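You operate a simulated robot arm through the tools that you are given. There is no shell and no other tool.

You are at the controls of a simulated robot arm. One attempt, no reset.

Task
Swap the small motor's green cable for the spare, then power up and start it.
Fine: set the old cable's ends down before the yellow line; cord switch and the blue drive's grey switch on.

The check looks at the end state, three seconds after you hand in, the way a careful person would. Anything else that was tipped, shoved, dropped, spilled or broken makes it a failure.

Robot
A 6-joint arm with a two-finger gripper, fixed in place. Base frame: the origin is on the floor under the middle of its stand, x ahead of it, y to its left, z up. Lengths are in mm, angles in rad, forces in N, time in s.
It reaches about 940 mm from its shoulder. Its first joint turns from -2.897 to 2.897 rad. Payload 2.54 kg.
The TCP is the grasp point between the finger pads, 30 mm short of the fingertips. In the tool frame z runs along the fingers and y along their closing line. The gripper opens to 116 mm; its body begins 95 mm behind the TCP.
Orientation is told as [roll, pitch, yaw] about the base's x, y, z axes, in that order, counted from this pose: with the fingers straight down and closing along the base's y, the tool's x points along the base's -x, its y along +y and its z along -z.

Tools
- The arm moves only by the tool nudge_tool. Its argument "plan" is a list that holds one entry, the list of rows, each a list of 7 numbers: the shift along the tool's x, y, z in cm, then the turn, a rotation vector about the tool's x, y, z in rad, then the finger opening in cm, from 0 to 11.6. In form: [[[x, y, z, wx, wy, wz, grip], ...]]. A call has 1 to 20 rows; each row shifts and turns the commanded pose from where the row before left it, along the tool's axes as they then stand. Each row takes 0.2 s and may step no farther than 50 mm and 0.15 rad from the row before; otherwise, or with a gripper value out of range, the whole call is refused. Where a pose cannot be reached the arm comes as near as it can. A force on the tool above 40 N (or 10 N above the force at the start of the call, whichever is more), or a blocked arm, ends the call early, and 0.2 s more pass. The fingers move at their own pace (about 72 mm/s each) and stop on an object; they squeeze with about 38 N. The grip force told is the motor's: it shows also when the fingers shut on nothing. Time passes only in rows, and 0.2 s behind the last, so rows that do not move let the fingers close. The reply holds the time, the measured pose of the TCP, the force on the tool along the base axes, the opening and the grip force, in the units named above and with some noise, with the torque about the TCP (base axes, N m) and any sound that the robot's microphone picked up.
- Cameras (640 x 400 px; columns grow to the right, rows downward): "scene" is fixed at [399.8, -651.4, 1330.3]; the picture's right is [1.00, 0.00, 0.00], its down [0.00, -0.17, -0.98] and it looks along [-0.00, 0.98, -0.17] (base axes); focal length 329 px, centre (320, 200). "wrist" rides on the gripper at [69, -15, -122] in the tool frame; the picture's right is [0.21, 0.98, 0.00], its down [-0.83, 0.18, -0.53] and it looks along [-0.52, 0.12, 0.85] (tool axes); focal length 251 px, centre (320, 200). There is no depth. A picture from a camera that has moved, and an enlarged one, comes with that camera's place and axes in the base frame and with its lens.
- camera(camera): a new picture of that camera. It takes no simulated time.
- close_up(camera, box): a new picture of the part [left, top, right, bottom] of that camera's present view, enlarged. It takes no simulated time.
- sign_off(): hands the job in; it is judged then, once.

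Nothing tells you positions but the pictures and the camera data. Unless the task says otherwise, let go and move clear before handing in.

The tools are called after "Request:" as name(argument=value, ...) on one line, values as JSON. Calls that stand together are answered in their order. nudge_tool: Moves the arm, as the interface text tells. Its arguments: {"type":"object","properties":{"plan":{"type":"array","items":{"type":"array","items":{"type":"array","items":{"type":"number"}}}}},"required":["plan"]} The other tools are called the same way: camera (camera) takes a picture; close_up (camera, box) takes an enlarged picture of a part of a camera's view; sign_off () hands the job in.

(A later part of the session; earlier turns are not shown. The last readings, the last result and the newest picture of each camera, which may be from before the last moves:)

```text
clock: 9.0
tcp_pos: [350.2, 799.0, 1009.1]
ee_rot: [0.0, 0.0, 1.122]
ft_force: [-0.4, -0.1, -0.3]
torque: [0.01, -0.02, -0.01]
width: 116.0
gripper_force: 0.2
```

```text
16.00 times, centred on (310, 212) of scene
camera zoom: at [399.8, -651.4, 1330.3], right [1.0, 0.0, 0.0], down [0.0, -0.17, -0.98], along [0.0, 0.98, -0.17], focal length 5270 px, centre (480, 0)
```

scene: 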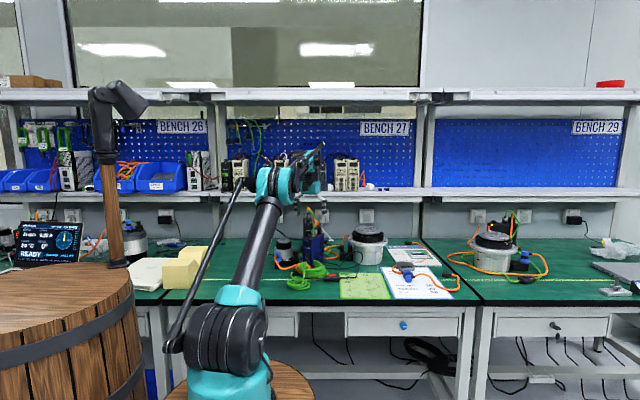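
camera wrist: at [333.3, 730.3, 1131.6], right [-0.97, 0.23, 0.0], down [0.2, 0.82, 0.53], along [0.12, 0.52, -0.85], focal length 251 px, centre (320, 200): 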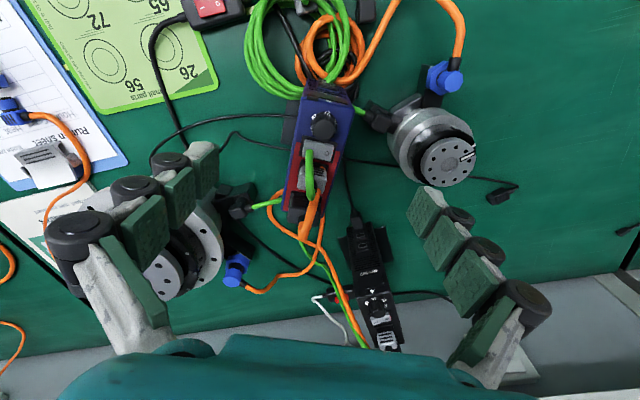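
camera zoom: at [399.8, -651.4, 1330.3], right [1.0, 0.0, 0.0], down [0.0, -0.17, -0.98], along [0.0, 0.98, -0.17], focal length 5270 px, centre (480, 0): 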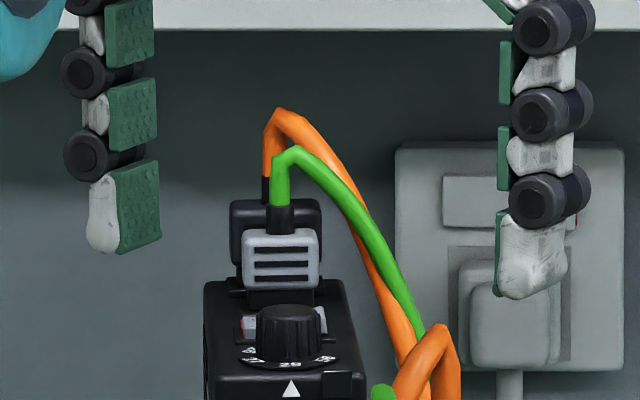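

The scene camera carries an x bias of about +5 mm, so I'll rely on the wrist camera. The drive top is z≈896 and the grey plug centre is about (368, 841), top ~922. I'll hover above the plug with the fingers partly closed and verify alignment.

Request:
nudge_tool(plan=[[[-2.3, 0.12, 0, 0, 0, 0, 5.0], [-2.29, 0.12, 0, 0, 0, 0, 5.0], [0, 0, 2.0, 0, 0, 0, 5.0], [0, 0, 2.0, 0, 0, 0, 5.0], [0, 0, 0, 0, 0, 0, 5.0], [0, 0, 0, 0, 0, 0, 5.0]]])

Request:
camera(camera="wrist")

Request:
close_up(camera="wrist", box=[240, 130, 400, 270])

Request:
close_up(camera="scene", box=[290, 200, 340, 240])

```text
clock: 10.4
tcp_pos: [365.9, 826.6, 964.0]
ee_rot: [0.0, -0.001, 1.12]
ft_force: [0.0, 0.5, -0.6]
torque: [0.0, 0.0, -0.03]
width: 49.9
gripper_force: 0.1
out of reach, approached as far as the arm can: row 2
```

```text
taken
camera wrist: at [347.4, 758.8, 1086.9], right [-0.97, 0.23, 0.0], down [0.2, 0.82, 0.53], along [0.12, 0.52, -0.85], focal length 251 px, centre (320, 200)
```

wrist: 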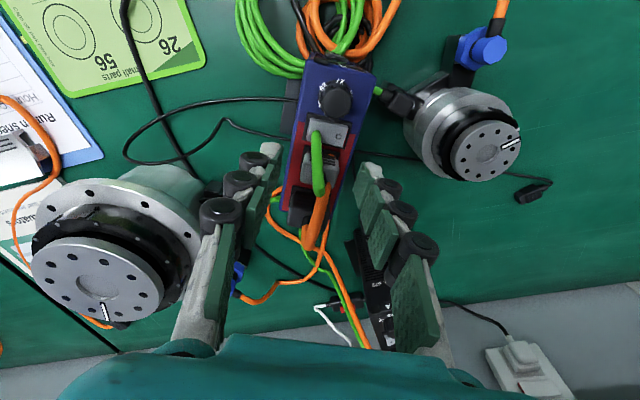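

```text
2.86 times, centred on (320, 200) of wrist
camera zoom: at [347.4, 758.8, 1086.9], right [-0.97, 0.23, 0.0], down [0.2, 0.82, 0.53], along [0.12, 0.52, -0.85], focal length 718 px, centre (320, 200)
```

zoom: 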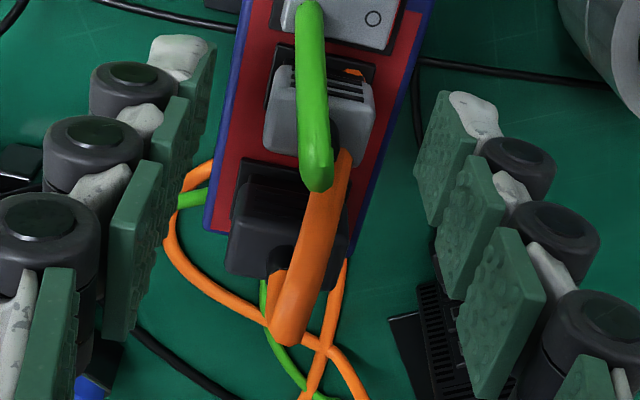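

```text
10.00 times, centred on (315, 220) of scene
camera zoom: at [399.8, -651.4, 1330.3], right [1.0, 0.0, 0.0], down [0.0, -0.17, -0.98], along [0.0, 0.98, -0.17], focal length 3294 px, centre (370, 0)
```

zoom: 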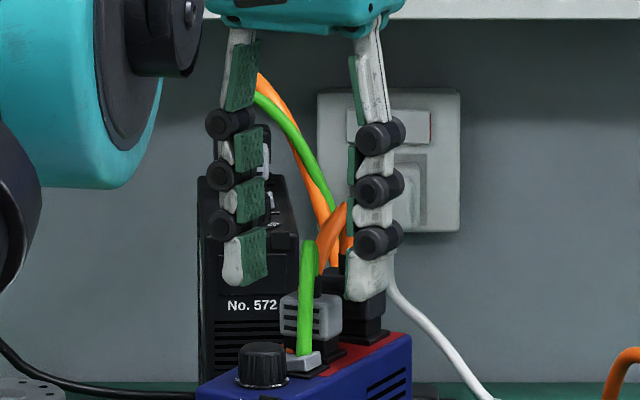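

The arm reached its limit at that height; lower heights allow more reach. I'll measure the plug closely in this view.

Request:
close_up(camera="wrist", box=[290, 140, 346, 175])

Request:
close_up(camera="wrist", box=[284, 170, 348, 210])

```text
11.43 times, centred on (318, 158) of wrist
camera zoom: at [347.4, 758.8, 1086.9], right [-0.97, 0.23, 0.0], down [0.2, 0.82, 0.53], along [0.12, 0.52, -0.85], focal length 2874 px, centre (343, 686)
```

zoom: 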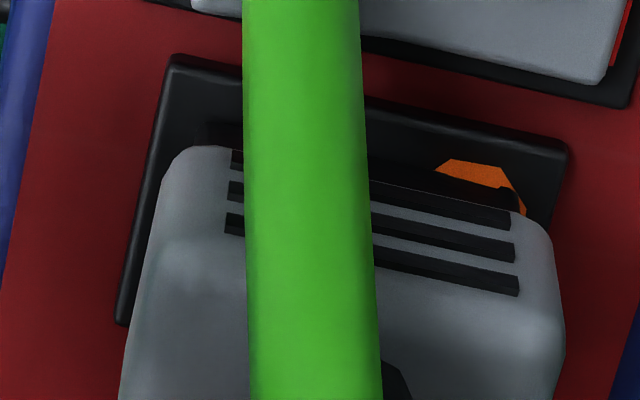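

```text
10.00 times, centred on (316, 190) of wrist
camera zoom: at [347.4, 758.8, 1086.9], right [-0.97, 0.23, 0.0], down [0.2, 0.82, 0.53], along [0.12, 0.52, -0.85], focal length 2514 px, centre (360, 300)
```

zoom: 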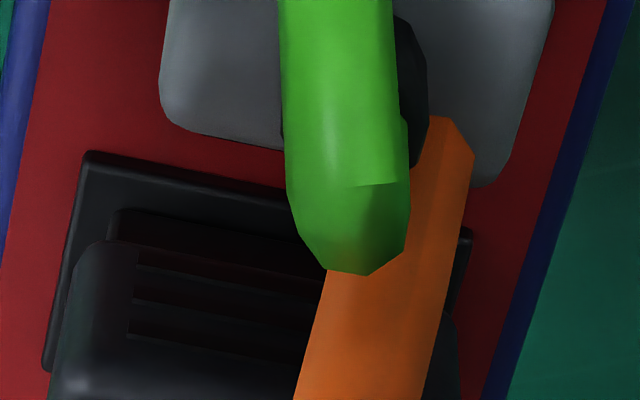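

Plug centre confirmed at about (368, 841). I'll go down to z≈940 where reach is larger, then move forward over it.

Request:
nudge_tool(plan=[[[0, 0.22, 1.2, 0, 0, 0, 5.0], [0, 0.22, 1.2, 0, 0, 0, 5.0], [-0.7, 0, 0, 0, 0, 0, 5.0], [-0.69, 0, 0, 0, 0, 0, 5.0], [0, 0, 0, 0, 0, 0, 5.0]]])

Request:
camera(camera="wrist")

Request:
close_up(camera="wrist", box=[240, 130, 400, 270])

Request:
close_up(camera="scene", box=[290, 205, 340, 245])

```text
clock: 11.6
tcp_pos: [368.4, 841.7, 941.2]
ee_rot: [-0.001, 0.0, 1.121]
ft_force: [0.4, -0.3, -1.2]
torque: [0.0, 0.02, 0.03]
width: 50.1
gripper_force: 0.1
```

```text
taken
camera wrist: at [350.3, 772.7, 1063.0], right [-0.97, 0.23, 0.0], down [0.2, 0.82, 0.53], along [0.12, 0.52, -0.85], focal length 251 px, centre (320, 200)
```

wrist: 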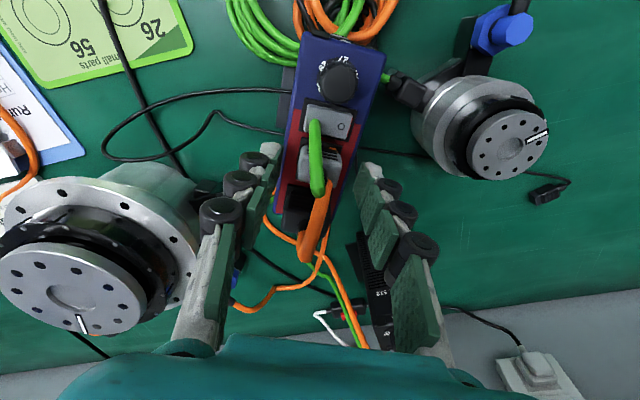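

```text
2.86 times, centred on (320, 200) of wrist
camera zoom: at [350.3, 772.7, 1063.0], right [-0.97, 0.23, 0.0], down [0.2, 0.82, 0.53], along [0.12, 0.52, -0.85], focal length 718 px, centre (320, 200)
```

zoom: 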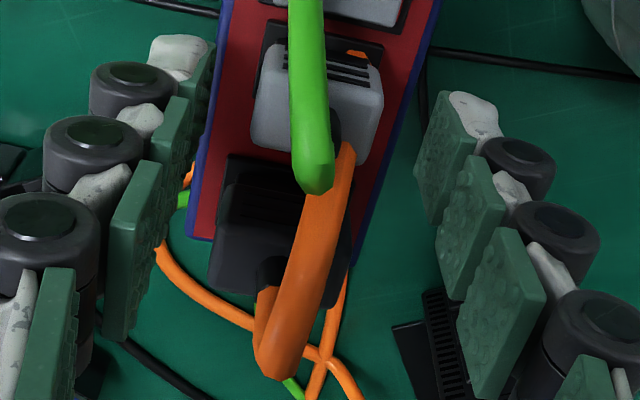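

```text
10.00 times, centred on (315, 225) of scene
camera zoom: at [399.8, -651.4, 1330.3], right [1.0, 0.0, 0.0], down [0.0, -0.17, -0.98], along [0.0, 0.98, -0.17], focal length 3294 px, centre (370, -50)
```

zoom: 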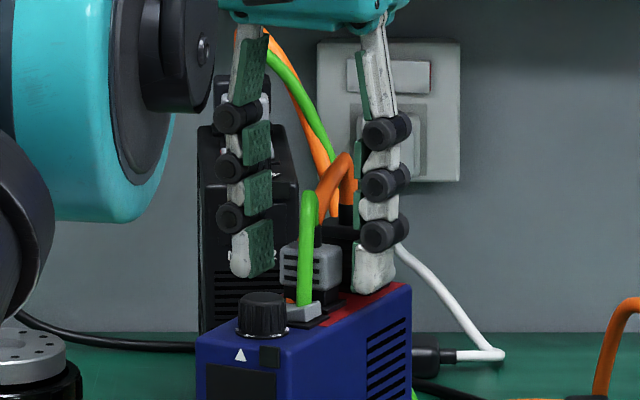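

Aligned over the plug. I'll lower slightly, narrow the fingers to 34 mm, and check the symmetry before gripping.

Request:
nudge_tool(plan=[[[0, 0, 0.5, 0, 0, 0, 4.0], [0, 0, 0, 0, 0, 0, 3.4], [0, 0, 0, 0, 0, 0, 3.4], [0, 0, 0, 0, 0, 0, 3.4]]])

Request:
close_up(camera="wrist", box=[240, 130, 400, 230])

Request:
close_up(camera="scene", box=[300, 215, 332, 240])

```text
clock: 12.6
tcp_pos: [367.4, 841.2, 934.1]
ee_rot: [-0.001, 0.001, 1.119]
ft_force: [-0.5, -0.6, -0.2]
torque: [0.03, -0.01, 0.03]
width: 34.2
gripper_force: 0.0
```

```text
4.00 times, centred on (320, 180) of wrist
camera zoom: at [350.1, 772.7, 1057.2], right [-0.97, 0.23, 0.0], down [0.2, 0.82, 0.53], along [0.12, 0.52, -0.85], focal length 1006 px, centre (320, 280)
```

zoom: 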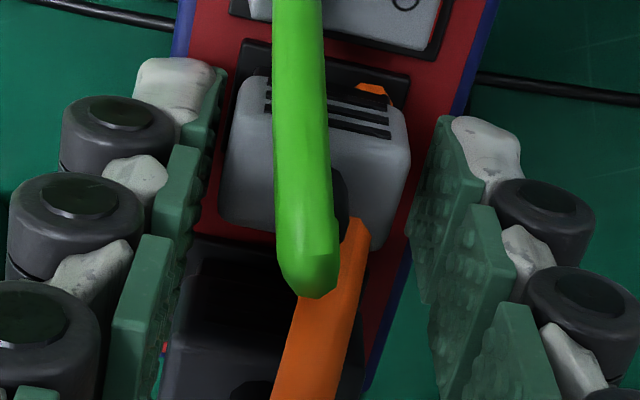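

```text
16.00 times, centred on (316, 228) of scene
camera zoom: at [399.8, -651.4, 1330.3], right [1.0, 0.0, 0.0], down [0.0, -0.17, -0.98], along [0.0, 0.98, -0.17], focal length 5270 px, centre (384, -240)
```

zoom: 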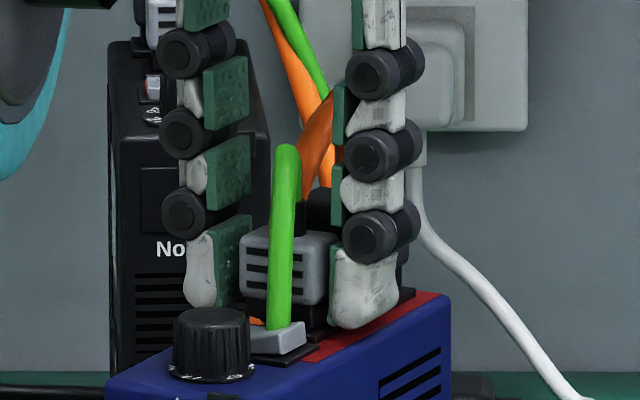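

Well centred. Closing on the plug.

Request:
nudge_tool(plan=[[[0, 0, 0, 0, 0, 0, 2.8], [0, 0, 0, 0, 0, 0, 1.5], [0, 0, 0, 0, 0, 0, 1.5], [0, 0, 0, 0, 0, 0, 1.5]]])

Request:
close_up(camera="wrist", box=[240, 130, 400, 230])

```text
clock: 13.6
tcp_pos: [367.1, 840.8, 935.1]
ee_rot: [0.001, 0.0, 1.122]
ft_force: [6.2, 1.0, 4.0]
torque: [-0.01, -0.2, 0.02]
width: 24.2
gripper_force: 37.9
```

```text
4.00 times, centred on (320, 180) of wrist
camera zoom: at [350.5, 772.6, 1057.3], right [-0.97, 0.23, 0.0], down [0.2, 0.82, 0.53], along [0.12, 0.52, -0.85], focal length 1006 px, centre (320, 280)
```

zoom: 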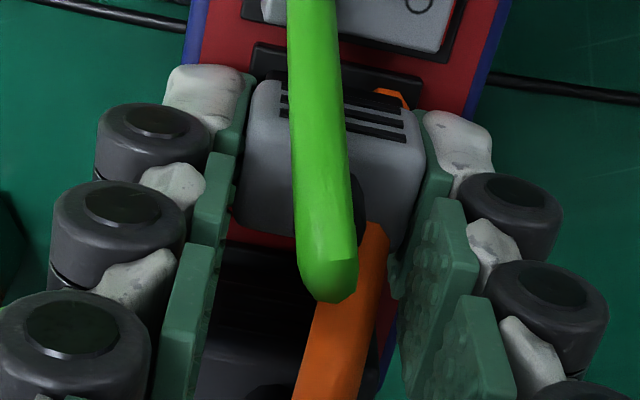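

The plug is held at 24.2 mm width. I'll pull it straight up slowly while watching the force.

Request:
nudge_tool(plan=[[[0, 0, -0.3, 0, 0, 0, 1.0], [0, 0, -0.3, 0, 0, 0, 1.0], [0, 0, -0.3, 0, 0, 0, 1.0]]])

Request:
close_up(camera="wrist", box=[240, 130, 400, 230])

Request:
close_up(camera="scene", box=[300, 215, 332, 240])

```text
clock: 14.4
tcp_pos: [368.3, 841.3, 943.5]
ee_rot: [0.0, 0.0, 1.121]
ft_force: [0.7, -0.7, -0.6]
torque: [0.0, -0.01, 0.01]
width: 24.2
gripper_force: 38.5
```

```text
4.00 times, centred on (320, 180) of wrist
camera zoom: at [350.5, 772.6, 1066.8], right [-0.97, 0.23, 0.0], down [0.2, 0.82, 0.53], along [0.12, 0.52, -0.85], focal length 1006 px, centre (320, 280)
```

zoom: 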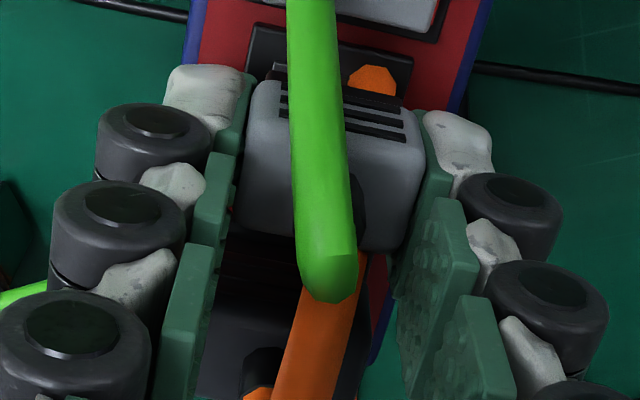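

```text
16.00 times, centred on (316, 228) of scene
camera zoom: at [399.8, -651.4, 1330.3], right [1.0, 0.0, 0.0], down [0.0, -0.17, -0.98], along [0.0, 0.98, -0.17], focal length 5270 px, centre (384, -240)
```

zoom: 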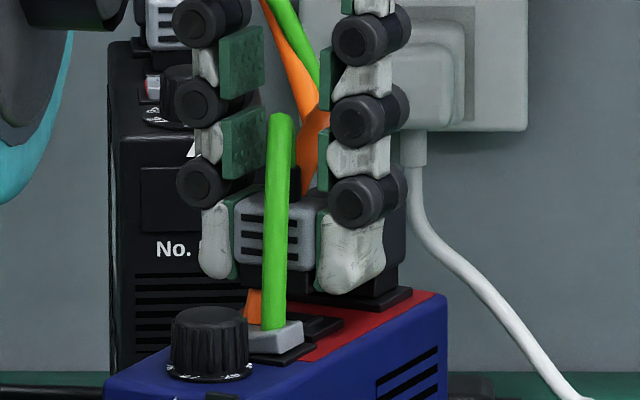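

It came out freely. Now I'll lift it clear of the knob and carry it back to the empty area in front of the yellow line (line y≈680), around (200, 610).

Request:
nudge_tool(plan=[[[0.4, 0, -0.7, 0, 0, 0, 1.0], [0.4, 0, -0.7, 0, 0, 0, 1.0], [0.4, 0, -0.7, 0, 0, 0, 1.0], [2.0, 0, -2.0, 0, 0, 0, 1.0], [2.0, 0, -2.0, 0, 0, 0, 1.0], [3.83, 0.85, 0, 0, 0, 0, 1.0], [3.83, 0.85, 0, 0, 0, 0, 1.0], [3.83, 0.85, 0, 0, 0, 0, 1.0], [3.83, 0.85, 0, 0, 0, 0, 1.0], [3.83, 0.85, 0, 0, 0, 0, 1.0], [3.83, 0.85, 0, 0, 0, 0, 1.0], [0, 0, 3.5, 0, 0, 0, 1.0], [0, 0, 3.5, 0, 0, 0, 1.0], [0, 0, 3.5, 0, 0, 0, 1.0], [0, 0, 0, 0, 0, 0, 1.0]]])

Request:
camera(camera="wrist")

Request:
camera(camera="scene")

Request:
close_up(camera="scene", box=[250, 195, 350, 305])

```text
clock: 17.6
tcp_pos: [199.1, 612.9, 897.9]
ee_rot: [-0.001, -0.001, 1.122]
ft_force: [-0.4, -0.3, -0.5]
torque: [0.0, -0.02, 0.01]
width: 24.2
gripper_force: 37.9
```

```text
taken
camera wrist: at [181.1, 542.5, 1021.6], right [-0.97, 0.23, 0.0], down [0.2, 0.82, 0.53], along [0.12, 0.52, -0.85], focal length 251 px, centre (320, 200)
```

wrist: 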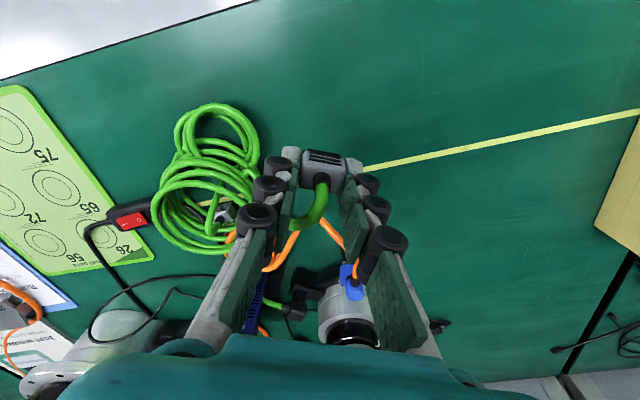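

```text
taken
```

scene: 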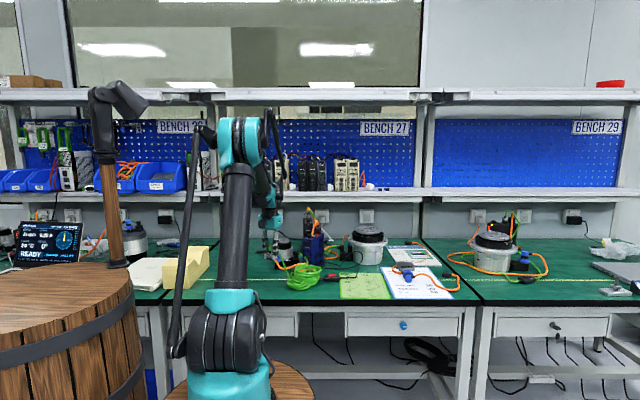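

```text
3.64 times, centred on (300, 250) of scene
camera zoom: at [399.8, -651.4, 1330.3], right [1.0, 0.0, 0.0], down [0.0, -0.17, -0.98], along [0.0, 0.98, -0.17], focal length 1198 px, centre (393, 18)
```

zoom: 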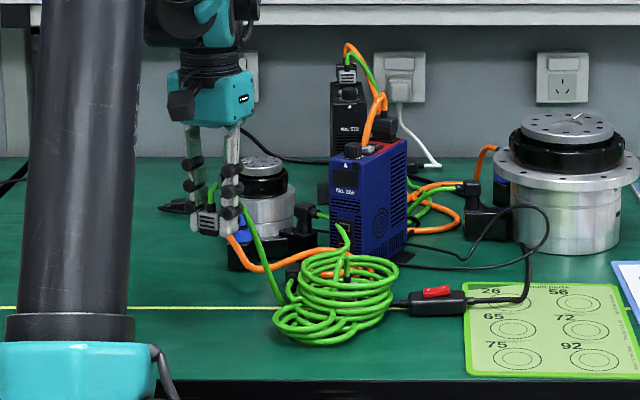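

The plug is securely held over an empty patch of bench. Lowering it.

Request:
nudge_tool(plan=[[[0, 0, 4.0, 0, 0, 0, 1.0], [0, 0, 4.0, 0, 0, 0, 1.0], [0, 0, 1.0, 0, 0, 0, 1.0], [0, 0, 0, 0, 0, 0, 1.0]]])

Request:
close_up(camera="scene", box=[250, 230, 314, 280])

Request:
camera(camera="wrist")

```text
clock: 18.6
tcp_pos: [197.7, 611.2, 809.3]
ee_rot: [0.0, 0.0, 1.12]
ft_force: [0.2, 0.1, 0.5]
torque: [0.01, 0.02, -0.02]
width: 24.3
gripper_force: 38.0
```

```text
8.00 times, centred on (282, 255) of scene
camera zoom: at [399.8, -651.4, 1330.3], right [1.0, 0.0, 0.0], down [0.0, -0.17, -0.98], along [0.0, 0.98, -0.17], focal length 2635 px, centre (624, -240)
```

zoom: 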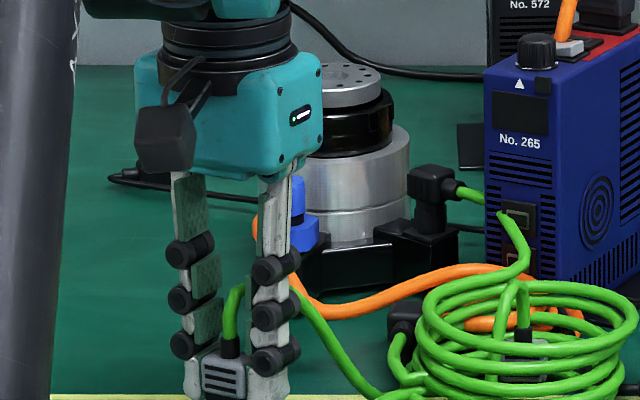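

```text
taken
camera wrist: at [181.4, 542.3, 931.7], right [-0.97, 0.23, 0.0], down [0.2, 0.82, 0.53], along [0.12, 0.52, -0.85], focal length 251 px, centre (320, 200)
```

wrist: 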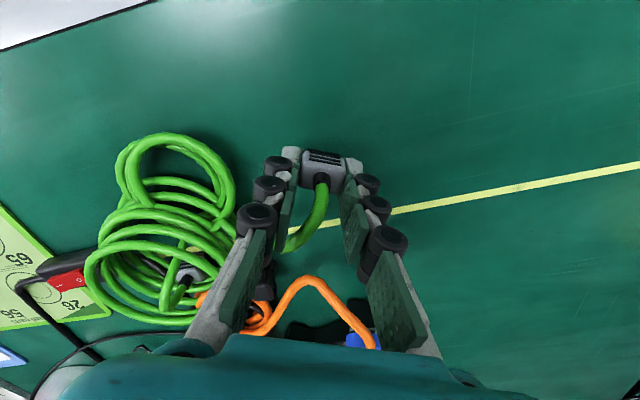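

Request:
nudge_tool(plan=[[[0, 0, 1.0, 0, 0, 0, 1.0], [0, 0, 0.6, 0, 0, 0, 1.0], [0, 0, 0, 0, 0, 0, 1.0]]])

Request:
close_up(camera="scene", box=[255, 260, 295, 290])

```text
clock: 19.4
tcp_pos: [198.9, 610.9, 792.8]
ee_rot: [0.0, 0.0, 1.121]
ft_force: [-0.2, 0.6, 0.2]
torque: [0.02, 0.01, -0.01]
width: 24.7
gripper_force: 38.1
```

```text
13.33 times, centred on (275, 275) of scene
camera zoom: at [399.8, -651.4, 1330.3], right [1.0, 0.0, 0.0], down [0.0, -0.17, -0.98], along [0.0, 0.98, -0.17], focal length 4391 px, centre (920, -800)
```

zoom: 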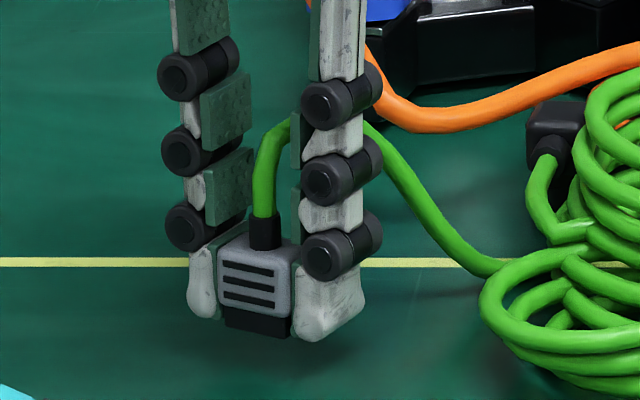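

Request:
nudge_tool(plan=[[[0, 0, 0.3, 0, 0, 0, 1.0], [0, 0, 0.2, 0, 0, 0, 1.0], [0, 0, 0, 0, 0, 0, 1.0]]])

Request:
close_up(camera="scene", box=[260, 267, 284, 287])

```text
clock: 20.2
tcp_pos: [199.2, 609.8, 789.3]
ee_rot: [0.001, -0.001, 1.121]
ft_force: [-0.5, 0.6, 0.2]
torque: [-0.04, 0.04, 0.03]
width: 24.6
gripper_force: 38.1
```

```text
16.00 times, centred on (272, 277) of scene
camera zoom: at [399.8, -651.4, 1330.3], right [1.0, 0.0, 0.0], down [0.0, -0.17, -0.98], along [0.0, 0.98, -0.17], focal length 5270 px, centre (1088, -1032)
```

zoom: 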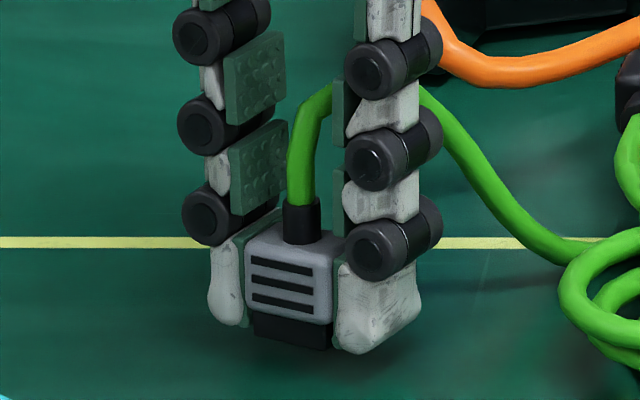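

Request:
nudge_tool(plan=[[[0, 0, 0.2, 0, 0, 0, 1.0], [0, 0, 0.2, 0, 0, 0, 1.0]]])

Request:
close_up(camera="scene", box=[260, 267, 284, 287])

```text
clock: 20.8
tcp_pos: [200.5, 610.4, 785.1]
ee_rot: [0.0, 0.001, 1.122]
ft_force: [0.3, -0.1, -0.2]
torque: [0.0, -0.01, 0.01]
width: 24.5
gripper_force: 37.9
```

```text
16.00 times, centred on (272, 277) of scene
camera zoom: at [399.8, -651.4, 1330.3], right [1.0, 0.0, 0.0], down [0.0, -0.17, -0.98], along [0.0, 0.98, -0.17], focal length 5270 px, centre (1088, -1032)
```

zoom: 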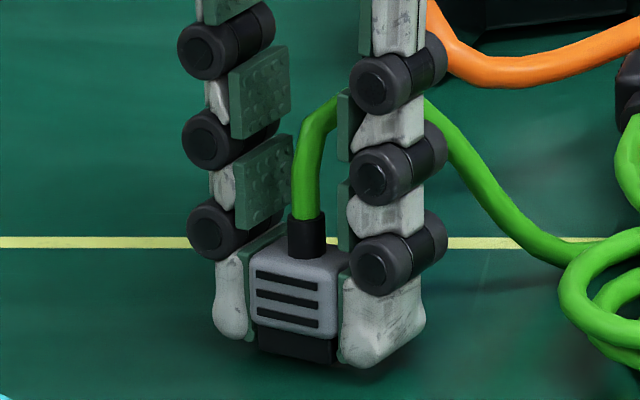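

Request:
nudge_tool(plan=[[[0, 0, 0.15, 0, 0, 0, 1.0], [0, 0, 0.15, 0, 0, 0, 1.0]]])

Request:
close_up(camera="scene", box=[260, 267, 284, 287])

```text
clock: 21.4
tcp_pos: [199.7, 610.9, 782.4]
ee_rot: [0.001, 0.0, 1.12]
ft_force: [0.1, 1.2, -0.7]
torque: [0.0, 0.01, 0.02]
width: 24.4
gripper_force: 37.6
```

```text
16.00 times, centred on (272, 277) of scene
camera zoom: at [399.8, -651.4, 1330.3], right [1.0, 0.0, 0.0], down [0.0, -0.17, -0.98], along [0.0, 0.98, -0.17], focal length 5270 px, centre (1088, -1032)
```

zoom: 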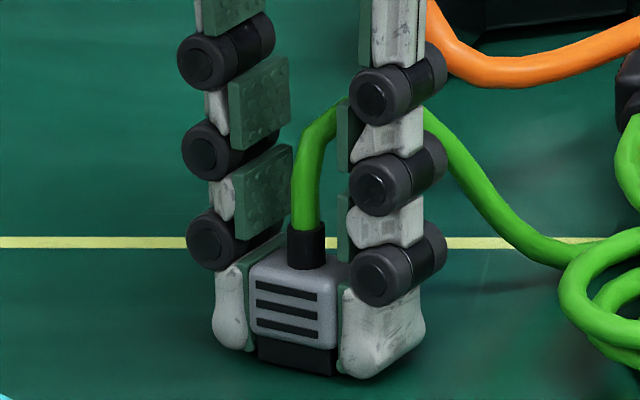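

Request:
nudge_tool(plan=[[[0, 0, 0.15, 0, 0, 0, 1.0], [0, 0, 0, 0, 0, 0, 1.0]]])

Request:
nudge_tool(plan=[[[0, 0, 0.15, 0, 0, 0, 1.0], [0, 0, 0, 0, 0, 0, 1.0]]])

Request:
close_up(camera="scene", box=[260, 267, 284, 287])

```text
clock: 22.0
tcp_pos: [198.9, 608.9, 780.1]
ee_rot: [-0.002, -0.001, 1.121]
ft_force: [0.9, 2.1, 18.6]
torque: [0.02, -0.07, 0.06]
width: 24.6
gripper_force: 38.0
```

```text
clock: 22.8
tcp_pos: [199.1, 609.6, 779.4]
ee_rot: [0.001, 0.0, 1.118]
ft_force: [1.3, -3.9, 15.0]
torque: [-0.14, -0.02, 0.03]
width: 24.5
gripper_force: 38.0
stopped in row 2: the force on the tool passed its limit at 41 N (the readings are from after the stop); the commanded pose is now the measured one
```

```text
16.00 times, centred on (272, 277) of scene
camera zoom: at [399.8, -651.4, 1330.3], right [1.0, 0.0, 0.0], down [0.0, -0.17, -0.98], along [0.0, 0.98, -0.17], focal length 5270 px, centre (1088, -1032)
```

zoom: 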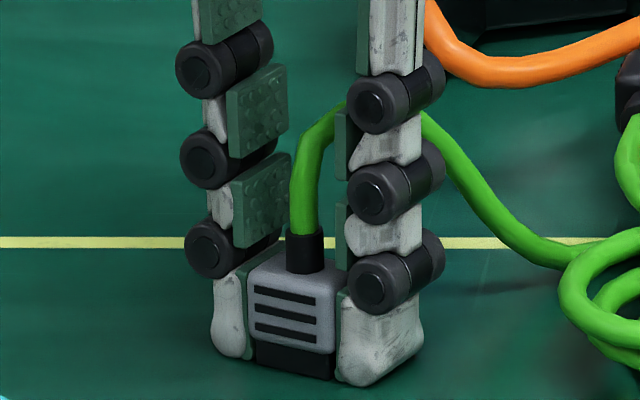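

The plug touches the bench. I'll ease up 1 mm, release, and rise.

Request:
nudge_tool(plan=[[[0, 0, -0.1, 0, 0, 0, 1.0], [0, 0, 0, 0, 0, 0, 2.6], [0, 0, 0, 0, 0, 0, 3.2], [0, 0, 0, 0, 0, 0, 4.2], [0, 0, 0, 0, 0, 0, 5.0], [0, 0, -1.0, 0, 0, 0, 5.0], [0, 0, -3.0, 0, 0, 0, 5.0], [0, 0, -4.0, 0, 0, 0, 5.0], [0, 0, 0, 0, 0, 0, 5.0]]])

Request:
camera(camera="wrist")

Request:
close_up(camera="scene", box=[250, 240, 330, 290])

```text
clock: 24.8
tcp_pos: [198.8, 611.2, 862.2]
ee_rot: [0.0, -0.001, 1.12]
ft_force: [0.9, -0.5, -0.1]
torque: [0.03, -0.02, -0.02]
width: 49.8
gripper_force: 0.0
```

```text
taken
camera wrist: at [181.9, 541.8, 984.2], right [-0.97, 0.23, 0.0], down [0.2, 0.82, 0.53], along [0.12, 0.52, -0.85], focal length 251 px, centre (320, 200)
```

wrist: 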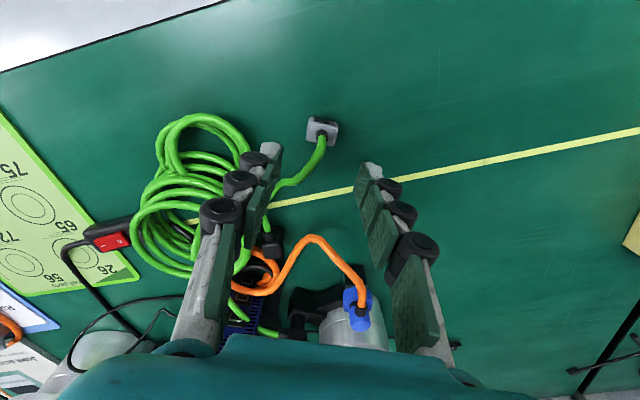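

```text
8.00 times, centred on (290, 265) of scene
camera zoom: at [399.8, -651.4, 1330.3], right [1.0, 0.0, 0.0], down [0.0, -0.17, -0.98], along [0.0, 0.98, -0.17], focal length 2635 px, centre (560, -320)
```

zoom: 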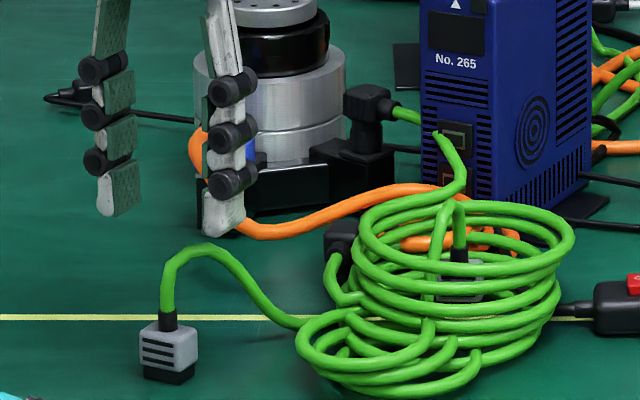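

The old grey plug stands upright before the line. I'll use it as a calibration check of the camera-to-TCP alignment.

Request:
close_up(camera="wrist", box=[294, 108, 350, 148])

Request:
close_up(camera="scene", box=[296, 222, 328, 246])

```text
10.00 times, centred on (322, 128) of wrist
camera zoom: at [181.9, 541.8, 984.2], right [-0.97, 0.23, 0.0], down [0.2, 0.82, 0.53], along [0.12, 0.52, -0.85], focal length 2514 px, centre (300, 920)
```

zoom: 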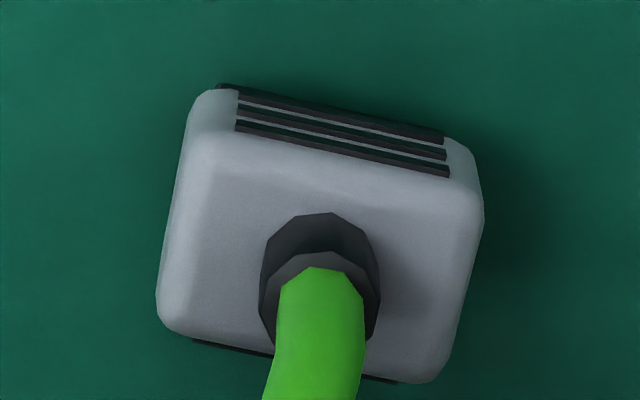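

```text
16.00 times, centred on (312, 234) of scene
camera zoom: at [399.8, -651.4, 1330.3], right [1.0, 0.0, 0.0], down [0.0, -0.17, -0.98], along [0.0, 0.98, -0.17], focal length 5270 px, centre (448, -344)
```

zoom: 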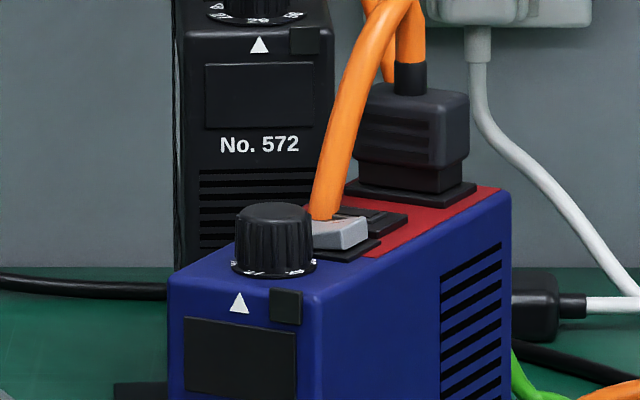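

The plug position is now consistent across three views: motor plug body centre about (281, 830), top z≈824, boot direction about -38°. I'll rise, yaw to -39° and hover over it.

Request:
nudge_tool(plan=[[[0, 0, -3.0, 0, 0, 0, 5.0], [0, 0, -2.8, 0, 0, 0, 6.0], [0, 0, 0, 0, 0, 0.1385, 6.0], [0, 0, 0, 0, 0, 0.1385, 6.0], [0, 0, 0, 0, 0, 0.1385, 6.0], [0, 0, 0, 0, 0, 0.1385, 6.0], [0, 0, 0, 0, 0, 0.1385, 6.0], [0, 0, 0, 0, 0, 0.1385, 6.0], [0, 0, 0, 0, 0, 0.1385, 6.0], [0, 0, 0, 0, 0, 0.1385, 6.0], [0, 0, 0, 0, 0, 0.1385, 6.0], [0, 0, 0, 0, 0, 0.1385, 6.0], [0, 0, 0, 0, 0, 0.1385, 6.0], [0, 0, 0, 0, 0, 0.1385, 6.0], [0, 0, 0, 0, 0, 0.1385, 6.0], [0, 0, 0, 0, 0, 0, 6.0]]])

Request:
nudge_tool(plan=[[[1.484, 4.436, 0, 0, 0, 0, 6.0], [1.484, 4.436, 0, 0, 0, 0, 6.0], [1.484, 4.436, 0, 0, 0, 0, 6.0], [1.484, 4.436, 0, 0, 0, 0, 6.0], [1.484, 4.436, 0, 0, 0, 0, 6.0], [0, 0, 0, 0, 0, 0, 6.0], [0, 0, 0, 0, 0, 0, 6.0]]])

Request:
camera(camera="wrist")

Request:
close_up(camera="wrist", box=[270, 110, 370, 200])

Request:
close_up(camera="scene", box=[260, 200, 340, 265])

```text
clock: 28.1
tcp_pos: [199.7, 610.4, 918.6]
ee_rot: [0.0, 0.001, -0.683]
ft_force: [0.1, -0.1, 0.9]
torque: [-0.05, 0.01, 0.01]
width: 60.2
gripper_force: 0.0
```

```text
clock: 29.8
tcp_pos: [281.5, 827.4, 919.1]
ee_rot: [0.002, 0.0, -0.682]
ft_force: [0.2, 0.2, 0.0]
torque: [-0.03, 0.01, 0.0]
width: 59.9
gripper_force: 0.0
```

```text
taken
camera wrist: at [217.9, 858.9, 1040.6], right [0.45, 0.89, 0.0], down [0.76, -0.38, 0.53], along [0.48, -0.24, -0.85], focal length 251 px, centre (320, 200)
```

wrist: 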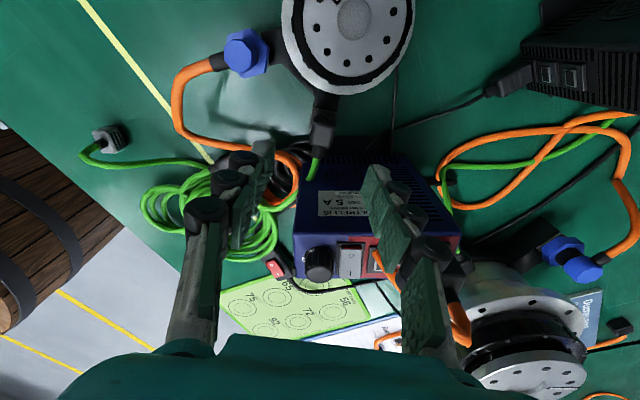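

```text
4.44 times, centred on (320, 155) of wrist
camera zoom: at [217.9, 858.9, 1040.6], right [0.45, 0.89, 0.0], down [0.76, -0.38, 0.53], along [0.48, -0.24, -0.85], focal length 1118 px, centre (320, 400)
```

zoom: 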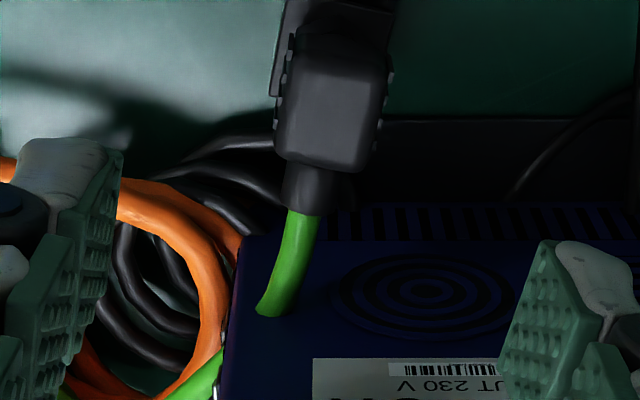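

```text
6.15 times, centred on (300, 232) of scene
camera zoom: at [399.8, -651.4, 1330.3], right [1.0, 0.0, 0.0], down [0.0, -0.17, -0.98], along [0.0, 0.98, -0.17], focal length 2027 px, centre (443, 0)
```

zoom: 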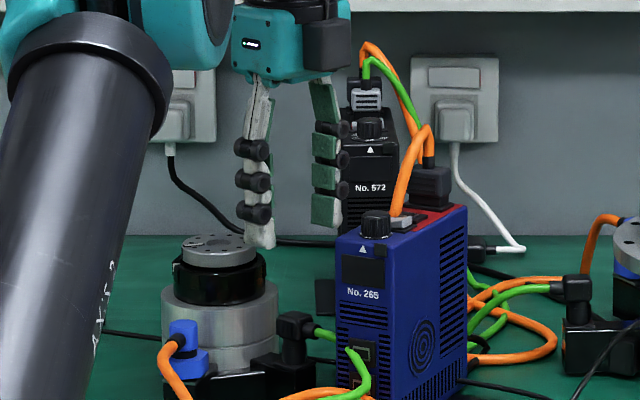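

Nearly aligned. I'll zoom in more to refine yaw and offset.

Request:
close_up(camera="wrist", box=[298, 108, 346, 148])

Request:
close_up(camera="wrist", box=[290, 85, 360, 129])

```text
10.00 times, centred on (322, 128) of wrist
camera zoom: at [217.9, 858.9, 1040.6], right [0.45, 0.89, 0.0], down [0.76, -0.38, 0.53], along [0.48, -0.24, -0.85], focal length 2514 px, centre (300, 920)
```

zoom: 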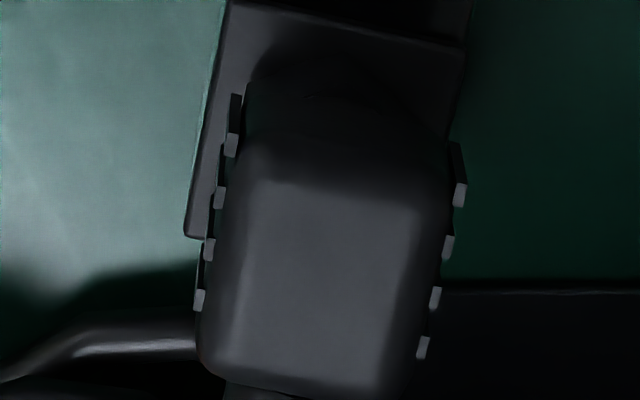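

```text
9.09 times, centred on (325, 107) of wrist
camera zoom: at [217.9, 858.9, 1040.6], right [0.45, 0.89, 0.0], down [0.76, -0.38, 0.53], along [0.48, -0.24, -0.85], focal length 2286 px, centre (274, 1046)
```

zoom: 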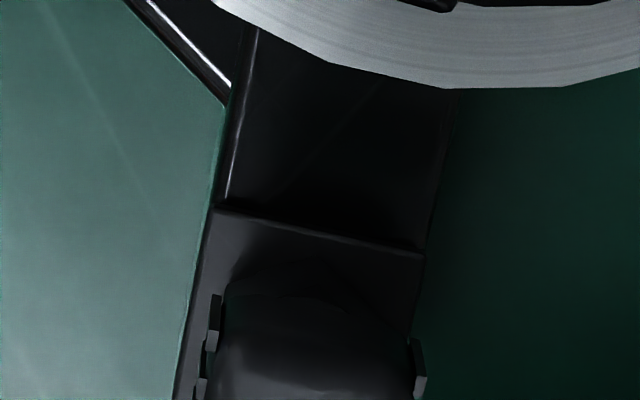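

The ridges line up exactly with the tool axis, so yaw is right. I'll shift 1.5 mm, narrow to 42 mm, descend to z=850 and recheck.

Request:
nudge_tool(plan=[[[0, 0.15, 2.5, 0, 0, 0, 4.2], [0, 0, 2.5, 0, 0, 0, 4.2], [0, 0, 1.9, 0, 0, 0, 4.2], [0, 0, 0, 0, 0, 0, 4.2]]])

Request:
close_up(camera="wrist", box=[260, 110, 380, 200])

Request:
close_up(camera="scene", box=[270, 220, 334, 260])

```text
clock: 30.8
tcp_pos: [281.6, 830.6, 848.0]
ee_rot: [0.0, 0.0, -0.682]
ft_force: [0.3, -0.6, 0.0]
torque: [-0.01, 0.02, -0.02]
width: 42.1
gripper_force: 0.0
```

```text
4.44 times, centred on (320, 155) of wrist
camera zoom: at [217.9, 862.2, 970.8], right [0.45, 0.89, 0.0], down [0.76, -0.38, 0.53], along [0.48, -0.24, -0.85], focal length 1118 px, centre (320, 400)
```

zoom: 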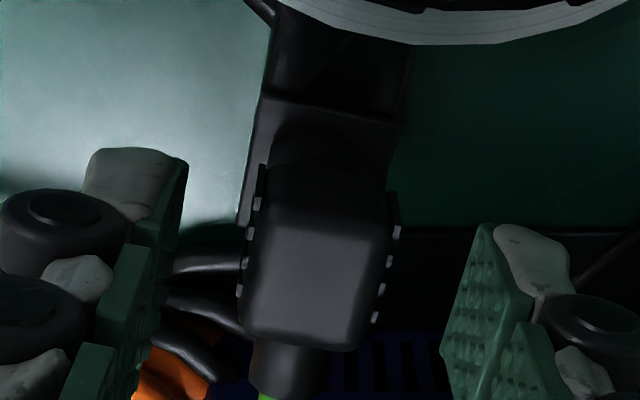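

```text
10.00 times, centred on (302, 240) of scene
camera zoom: at [399.8, -651.4, 1330.3], right [1.0, 0.0, 0.0], down [0.0, -0.17, -0.98], along [0.0, 0.98, -0.17], focal length 3294 px, centre (500, -200)
```

zoom: 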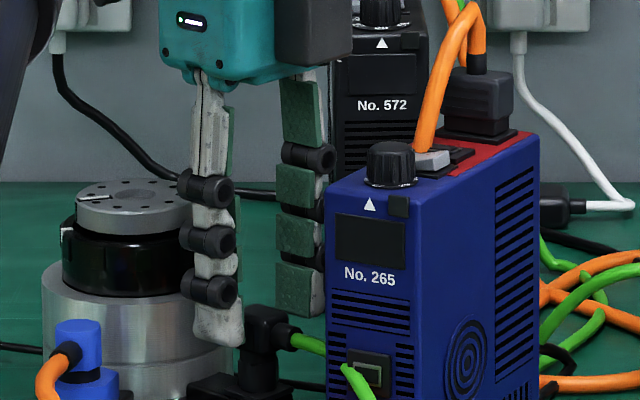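

Symmetric around the plug. Descending to the grasp height and narrowing.

Request:
nudge_tool(plan=[[[0, -0.03, 0.9, 0, 0, 0, 4.0], [0, 0, 0.8, 0, 0, 0, 3.2], [0, 0, 0, 0, 0, 0, 2.9], [0, 0, 0, 0, 0, 0, 2.9]]])

Request:
close_up(camera="wrist", box=[260, 120, 380, 210])

Request:
close_up(camera="scene", box=[276, 235, 308, 259])

```text
clock: 31.8
tcp_pos: [282.8, 829.1, 832.8]
ee_rot: [0.0, 0.0, -0.682]
ft_force: [0.3, -0.6, 0.8]
torque: [-0.04, 0.0, 0.02]
width: 29.0
gripper_force: 0.1
```

```text
4.44 times, centred on (320, 165) of wrist
camera zoom: at [217.8, 861.2, 955.2], right [0.45, 0.89, 0.0], down [0.76, -0.38, 0.53], along [0.48, -0.24, -0.85], focal length 1118 px, centre (320, 356)
```

zoom: 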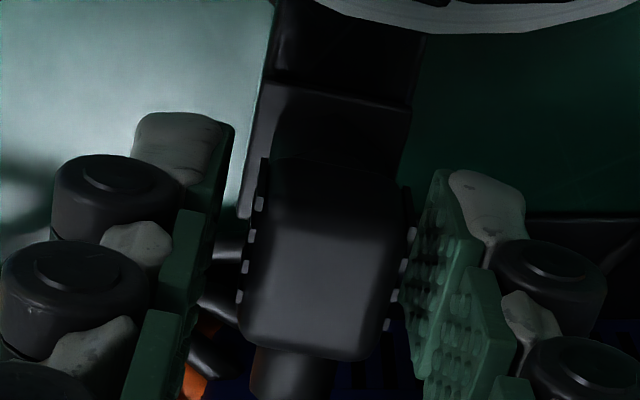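

```text
16.00 times, centred on (292, 247) of scene
camera zoom: at [399.8, -651.4, 1330.3], right [1.0, 0.0, 0.0], down [0.0, -0.17, -0.98], along [0.0, 0.98, -0.17], focal length 5270 px, centre (768, -552)
```

zoom: 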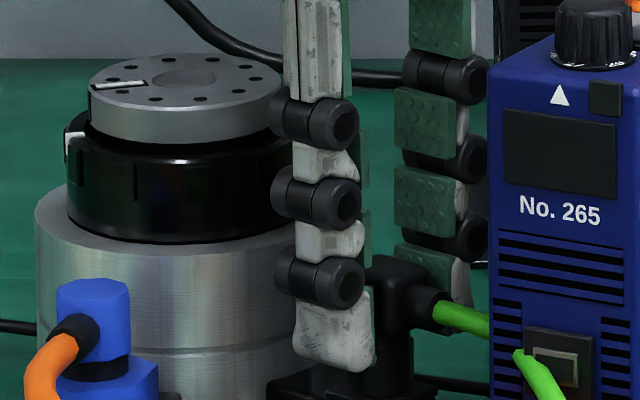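

Shifting half a millimetre and closing on the motor plug.

Request:
nudge_tool(plan=[[[0, 0.06, 0.1, 0, 0, 0, 2.9], [0, 0, 0, 0, 0, 0, 2.5], [0, 0, 0, 0, 0, 0, 1.2], [0, 0, 0, 0, 0, 0, 1.2], [0, 0, 0, 0, 0, 0, 1.2]]])

Request:
close_up(camera="wrist", box=[260, 120, 380, 210])

Request:
close_up(camera="scene", box=[276, 235, 308, 259])

```text
clock: 33.0
tcp_pos: [282.4, 830.0, 833.0]
ee_rot: [0.001, 0.0, -0.683]
ft_force: [-0.5, -5.7, -3.1]
torque: [-0.19, 0.0, 0.34]
width: 18.1
gripper_force: 38.1
```

```text
4.44 times, centred on (320, 165) of wrist
camera zoom: at [218.7, 861.7, 954.7], right [0.45, 0.89, 0.0], down [0.76, -0.38, 0.53], along [0.48, -0.24, -0.85], focal length 1118 px, centre (320, 356)
```

zoom: 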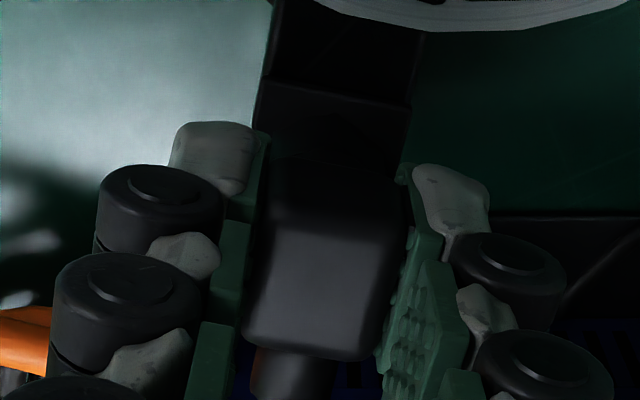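

```text
16.00 times, centred on (292, 247) of scene
camera zoom: at [399.8, -651.4, 1330.3], right [1.0, 0.0, 0.0], down [0.0, -0.17, -0.98], along [0.0, 0.98, -0.17], focal length 5270 px, centre (768, -552)
```

zoom: 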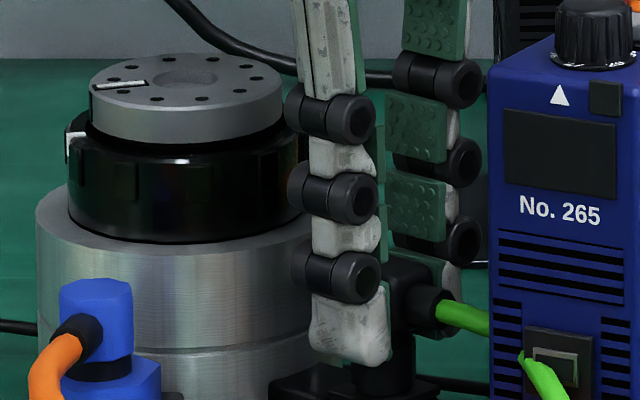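

Held at 18.1 mm. Pulling straight up gently.

Request:
nudge_tool(plan=[[[0, 0, -0.3, 0, 0, 0, 0.8], [0, 0, -0.3, 0, 0, 0, 0.8], [0, 0, -0.3, 0, 0, 0, 0.8], [0, 0, -0.3, 0, 0, 0, 0.8]]])

Request:
close_up(camera="scene", box=[276, 235, 308, 259])

```text
clock: 34.0
tcp_pos: [282.2, 831.4, 842.7]
ee_rot: [-0.001, 0.0, -0.681]
ft_force: [0.1, -0.1, -0.8]
torque: [-0.01, -0.01, 0.0]
width: 18.1
gripper_force: 38.1
```

```text
16.00 times, centred on (292, 247) of scene
camera zoom: at [399.8, -651.4, 1330.3], right [1.0, 0.0, 0.0], down [0.0, -0.17, -0.98], along [0.0, 0.98, -0.17], focal length 5270 px, centre (768, -552)
```

zoom: 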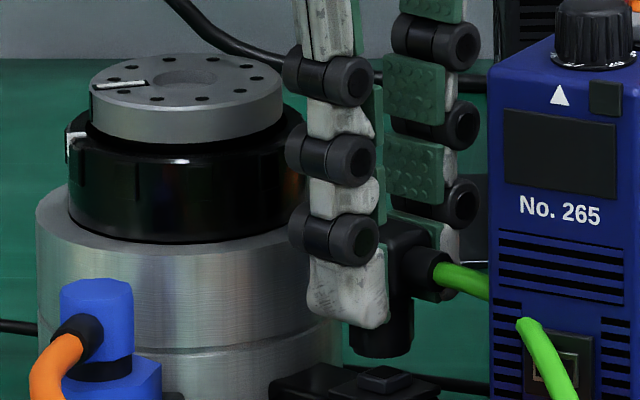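

The plug is out. I'll lift it, carry it to around (140, 600) and lower it.

Request:
nudge_tool(plan=[[[0, 0, -3.0, 0, 0, 0, 0.8], [0, 0, -3.0, 0, 0, 0, 0.8], [0, 0, -3.0, 0, 0, 0, 0.8], [-0.59, -4.48, 0, 0, 0, 0, 0.8], [-0.59, -4.48, 0, 0, 0, 0, 0.8], [-0.59, -4.48, 0, 0, 0, 0, 0.8], [-0.59, -4.48, 0, 0, 0, 0, 0.8], [-0.59, -4.48, 0, 0, 0, 0, 0.8], [-0.59, -4.48, 0, 0, 0, 0, 0.8], [0, 0, 4.0, 0, 0, 0, 0.8], [0, 0, 4.0, 0, 0, 0, 0.8], [0, 0, 3.5, 0, 0, 0, 0.8], [0, 0, 0, 0, 0, 0, 0.8]]])

Request:
camera(camera="scene")

Request:
close_up(camera="scene", box=[240, 230, 340, 295])

Request:
camera(camera="wrist")

```text
clock: 36.8
tcp_pos: [144.3, 599.5, 820.8]
ee_rot: [0.0, 0.0, -0.683]
ft_force: [0.0, 0.5, -0.5]
torque: [-0.02, -0.01, -0.01]
width: 18.3
gripper_force: 38.4
```

```text
taken
```

scene: 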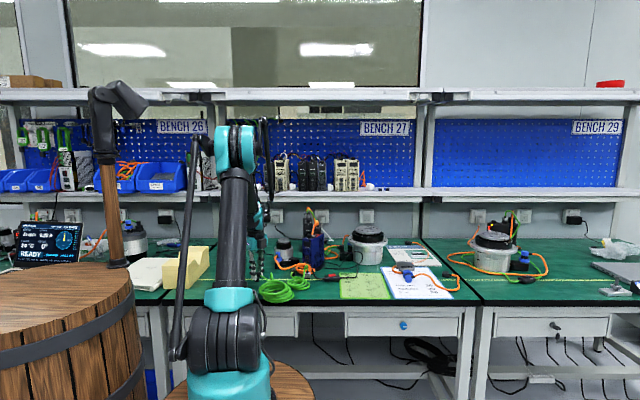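

```text
6.15 times, centred on (290, 262) of scene
camera zoom: at [399.8, -651.4, 1330.3], right [1.0, 0.0, 0.0], down [0.0, -0.17, -0.98], along [0.0, 0.98, -0.17], focal length 2027 px, centre (505, -185)
```

zoom: 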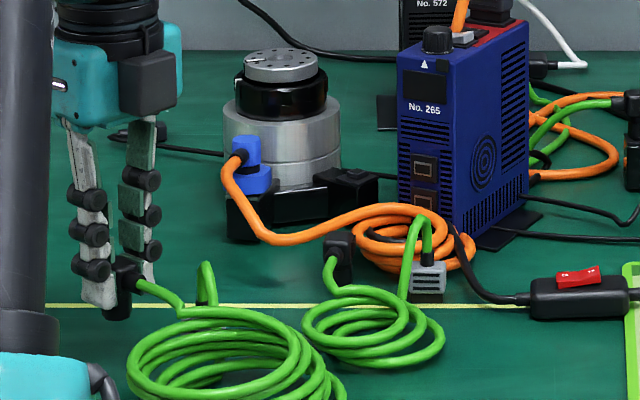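

```text
taken
camera wrist: at [79.0, 630.7, 943.0], right [0.45, 0.89, 0.0], down [0.76, -0.38, 0.53], along [0.48, -0.24, -0.85], focal length 251 px, centre (320, 200)
```

wrist: 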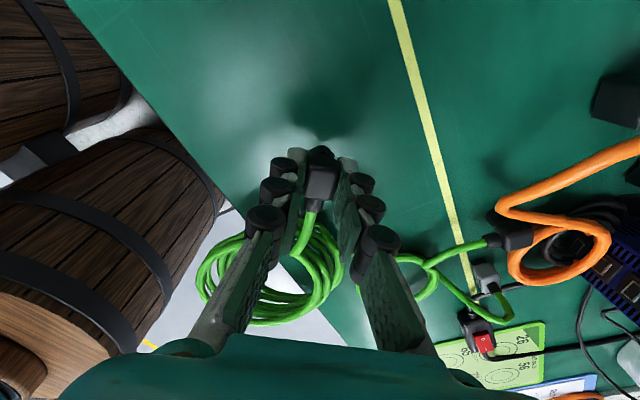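

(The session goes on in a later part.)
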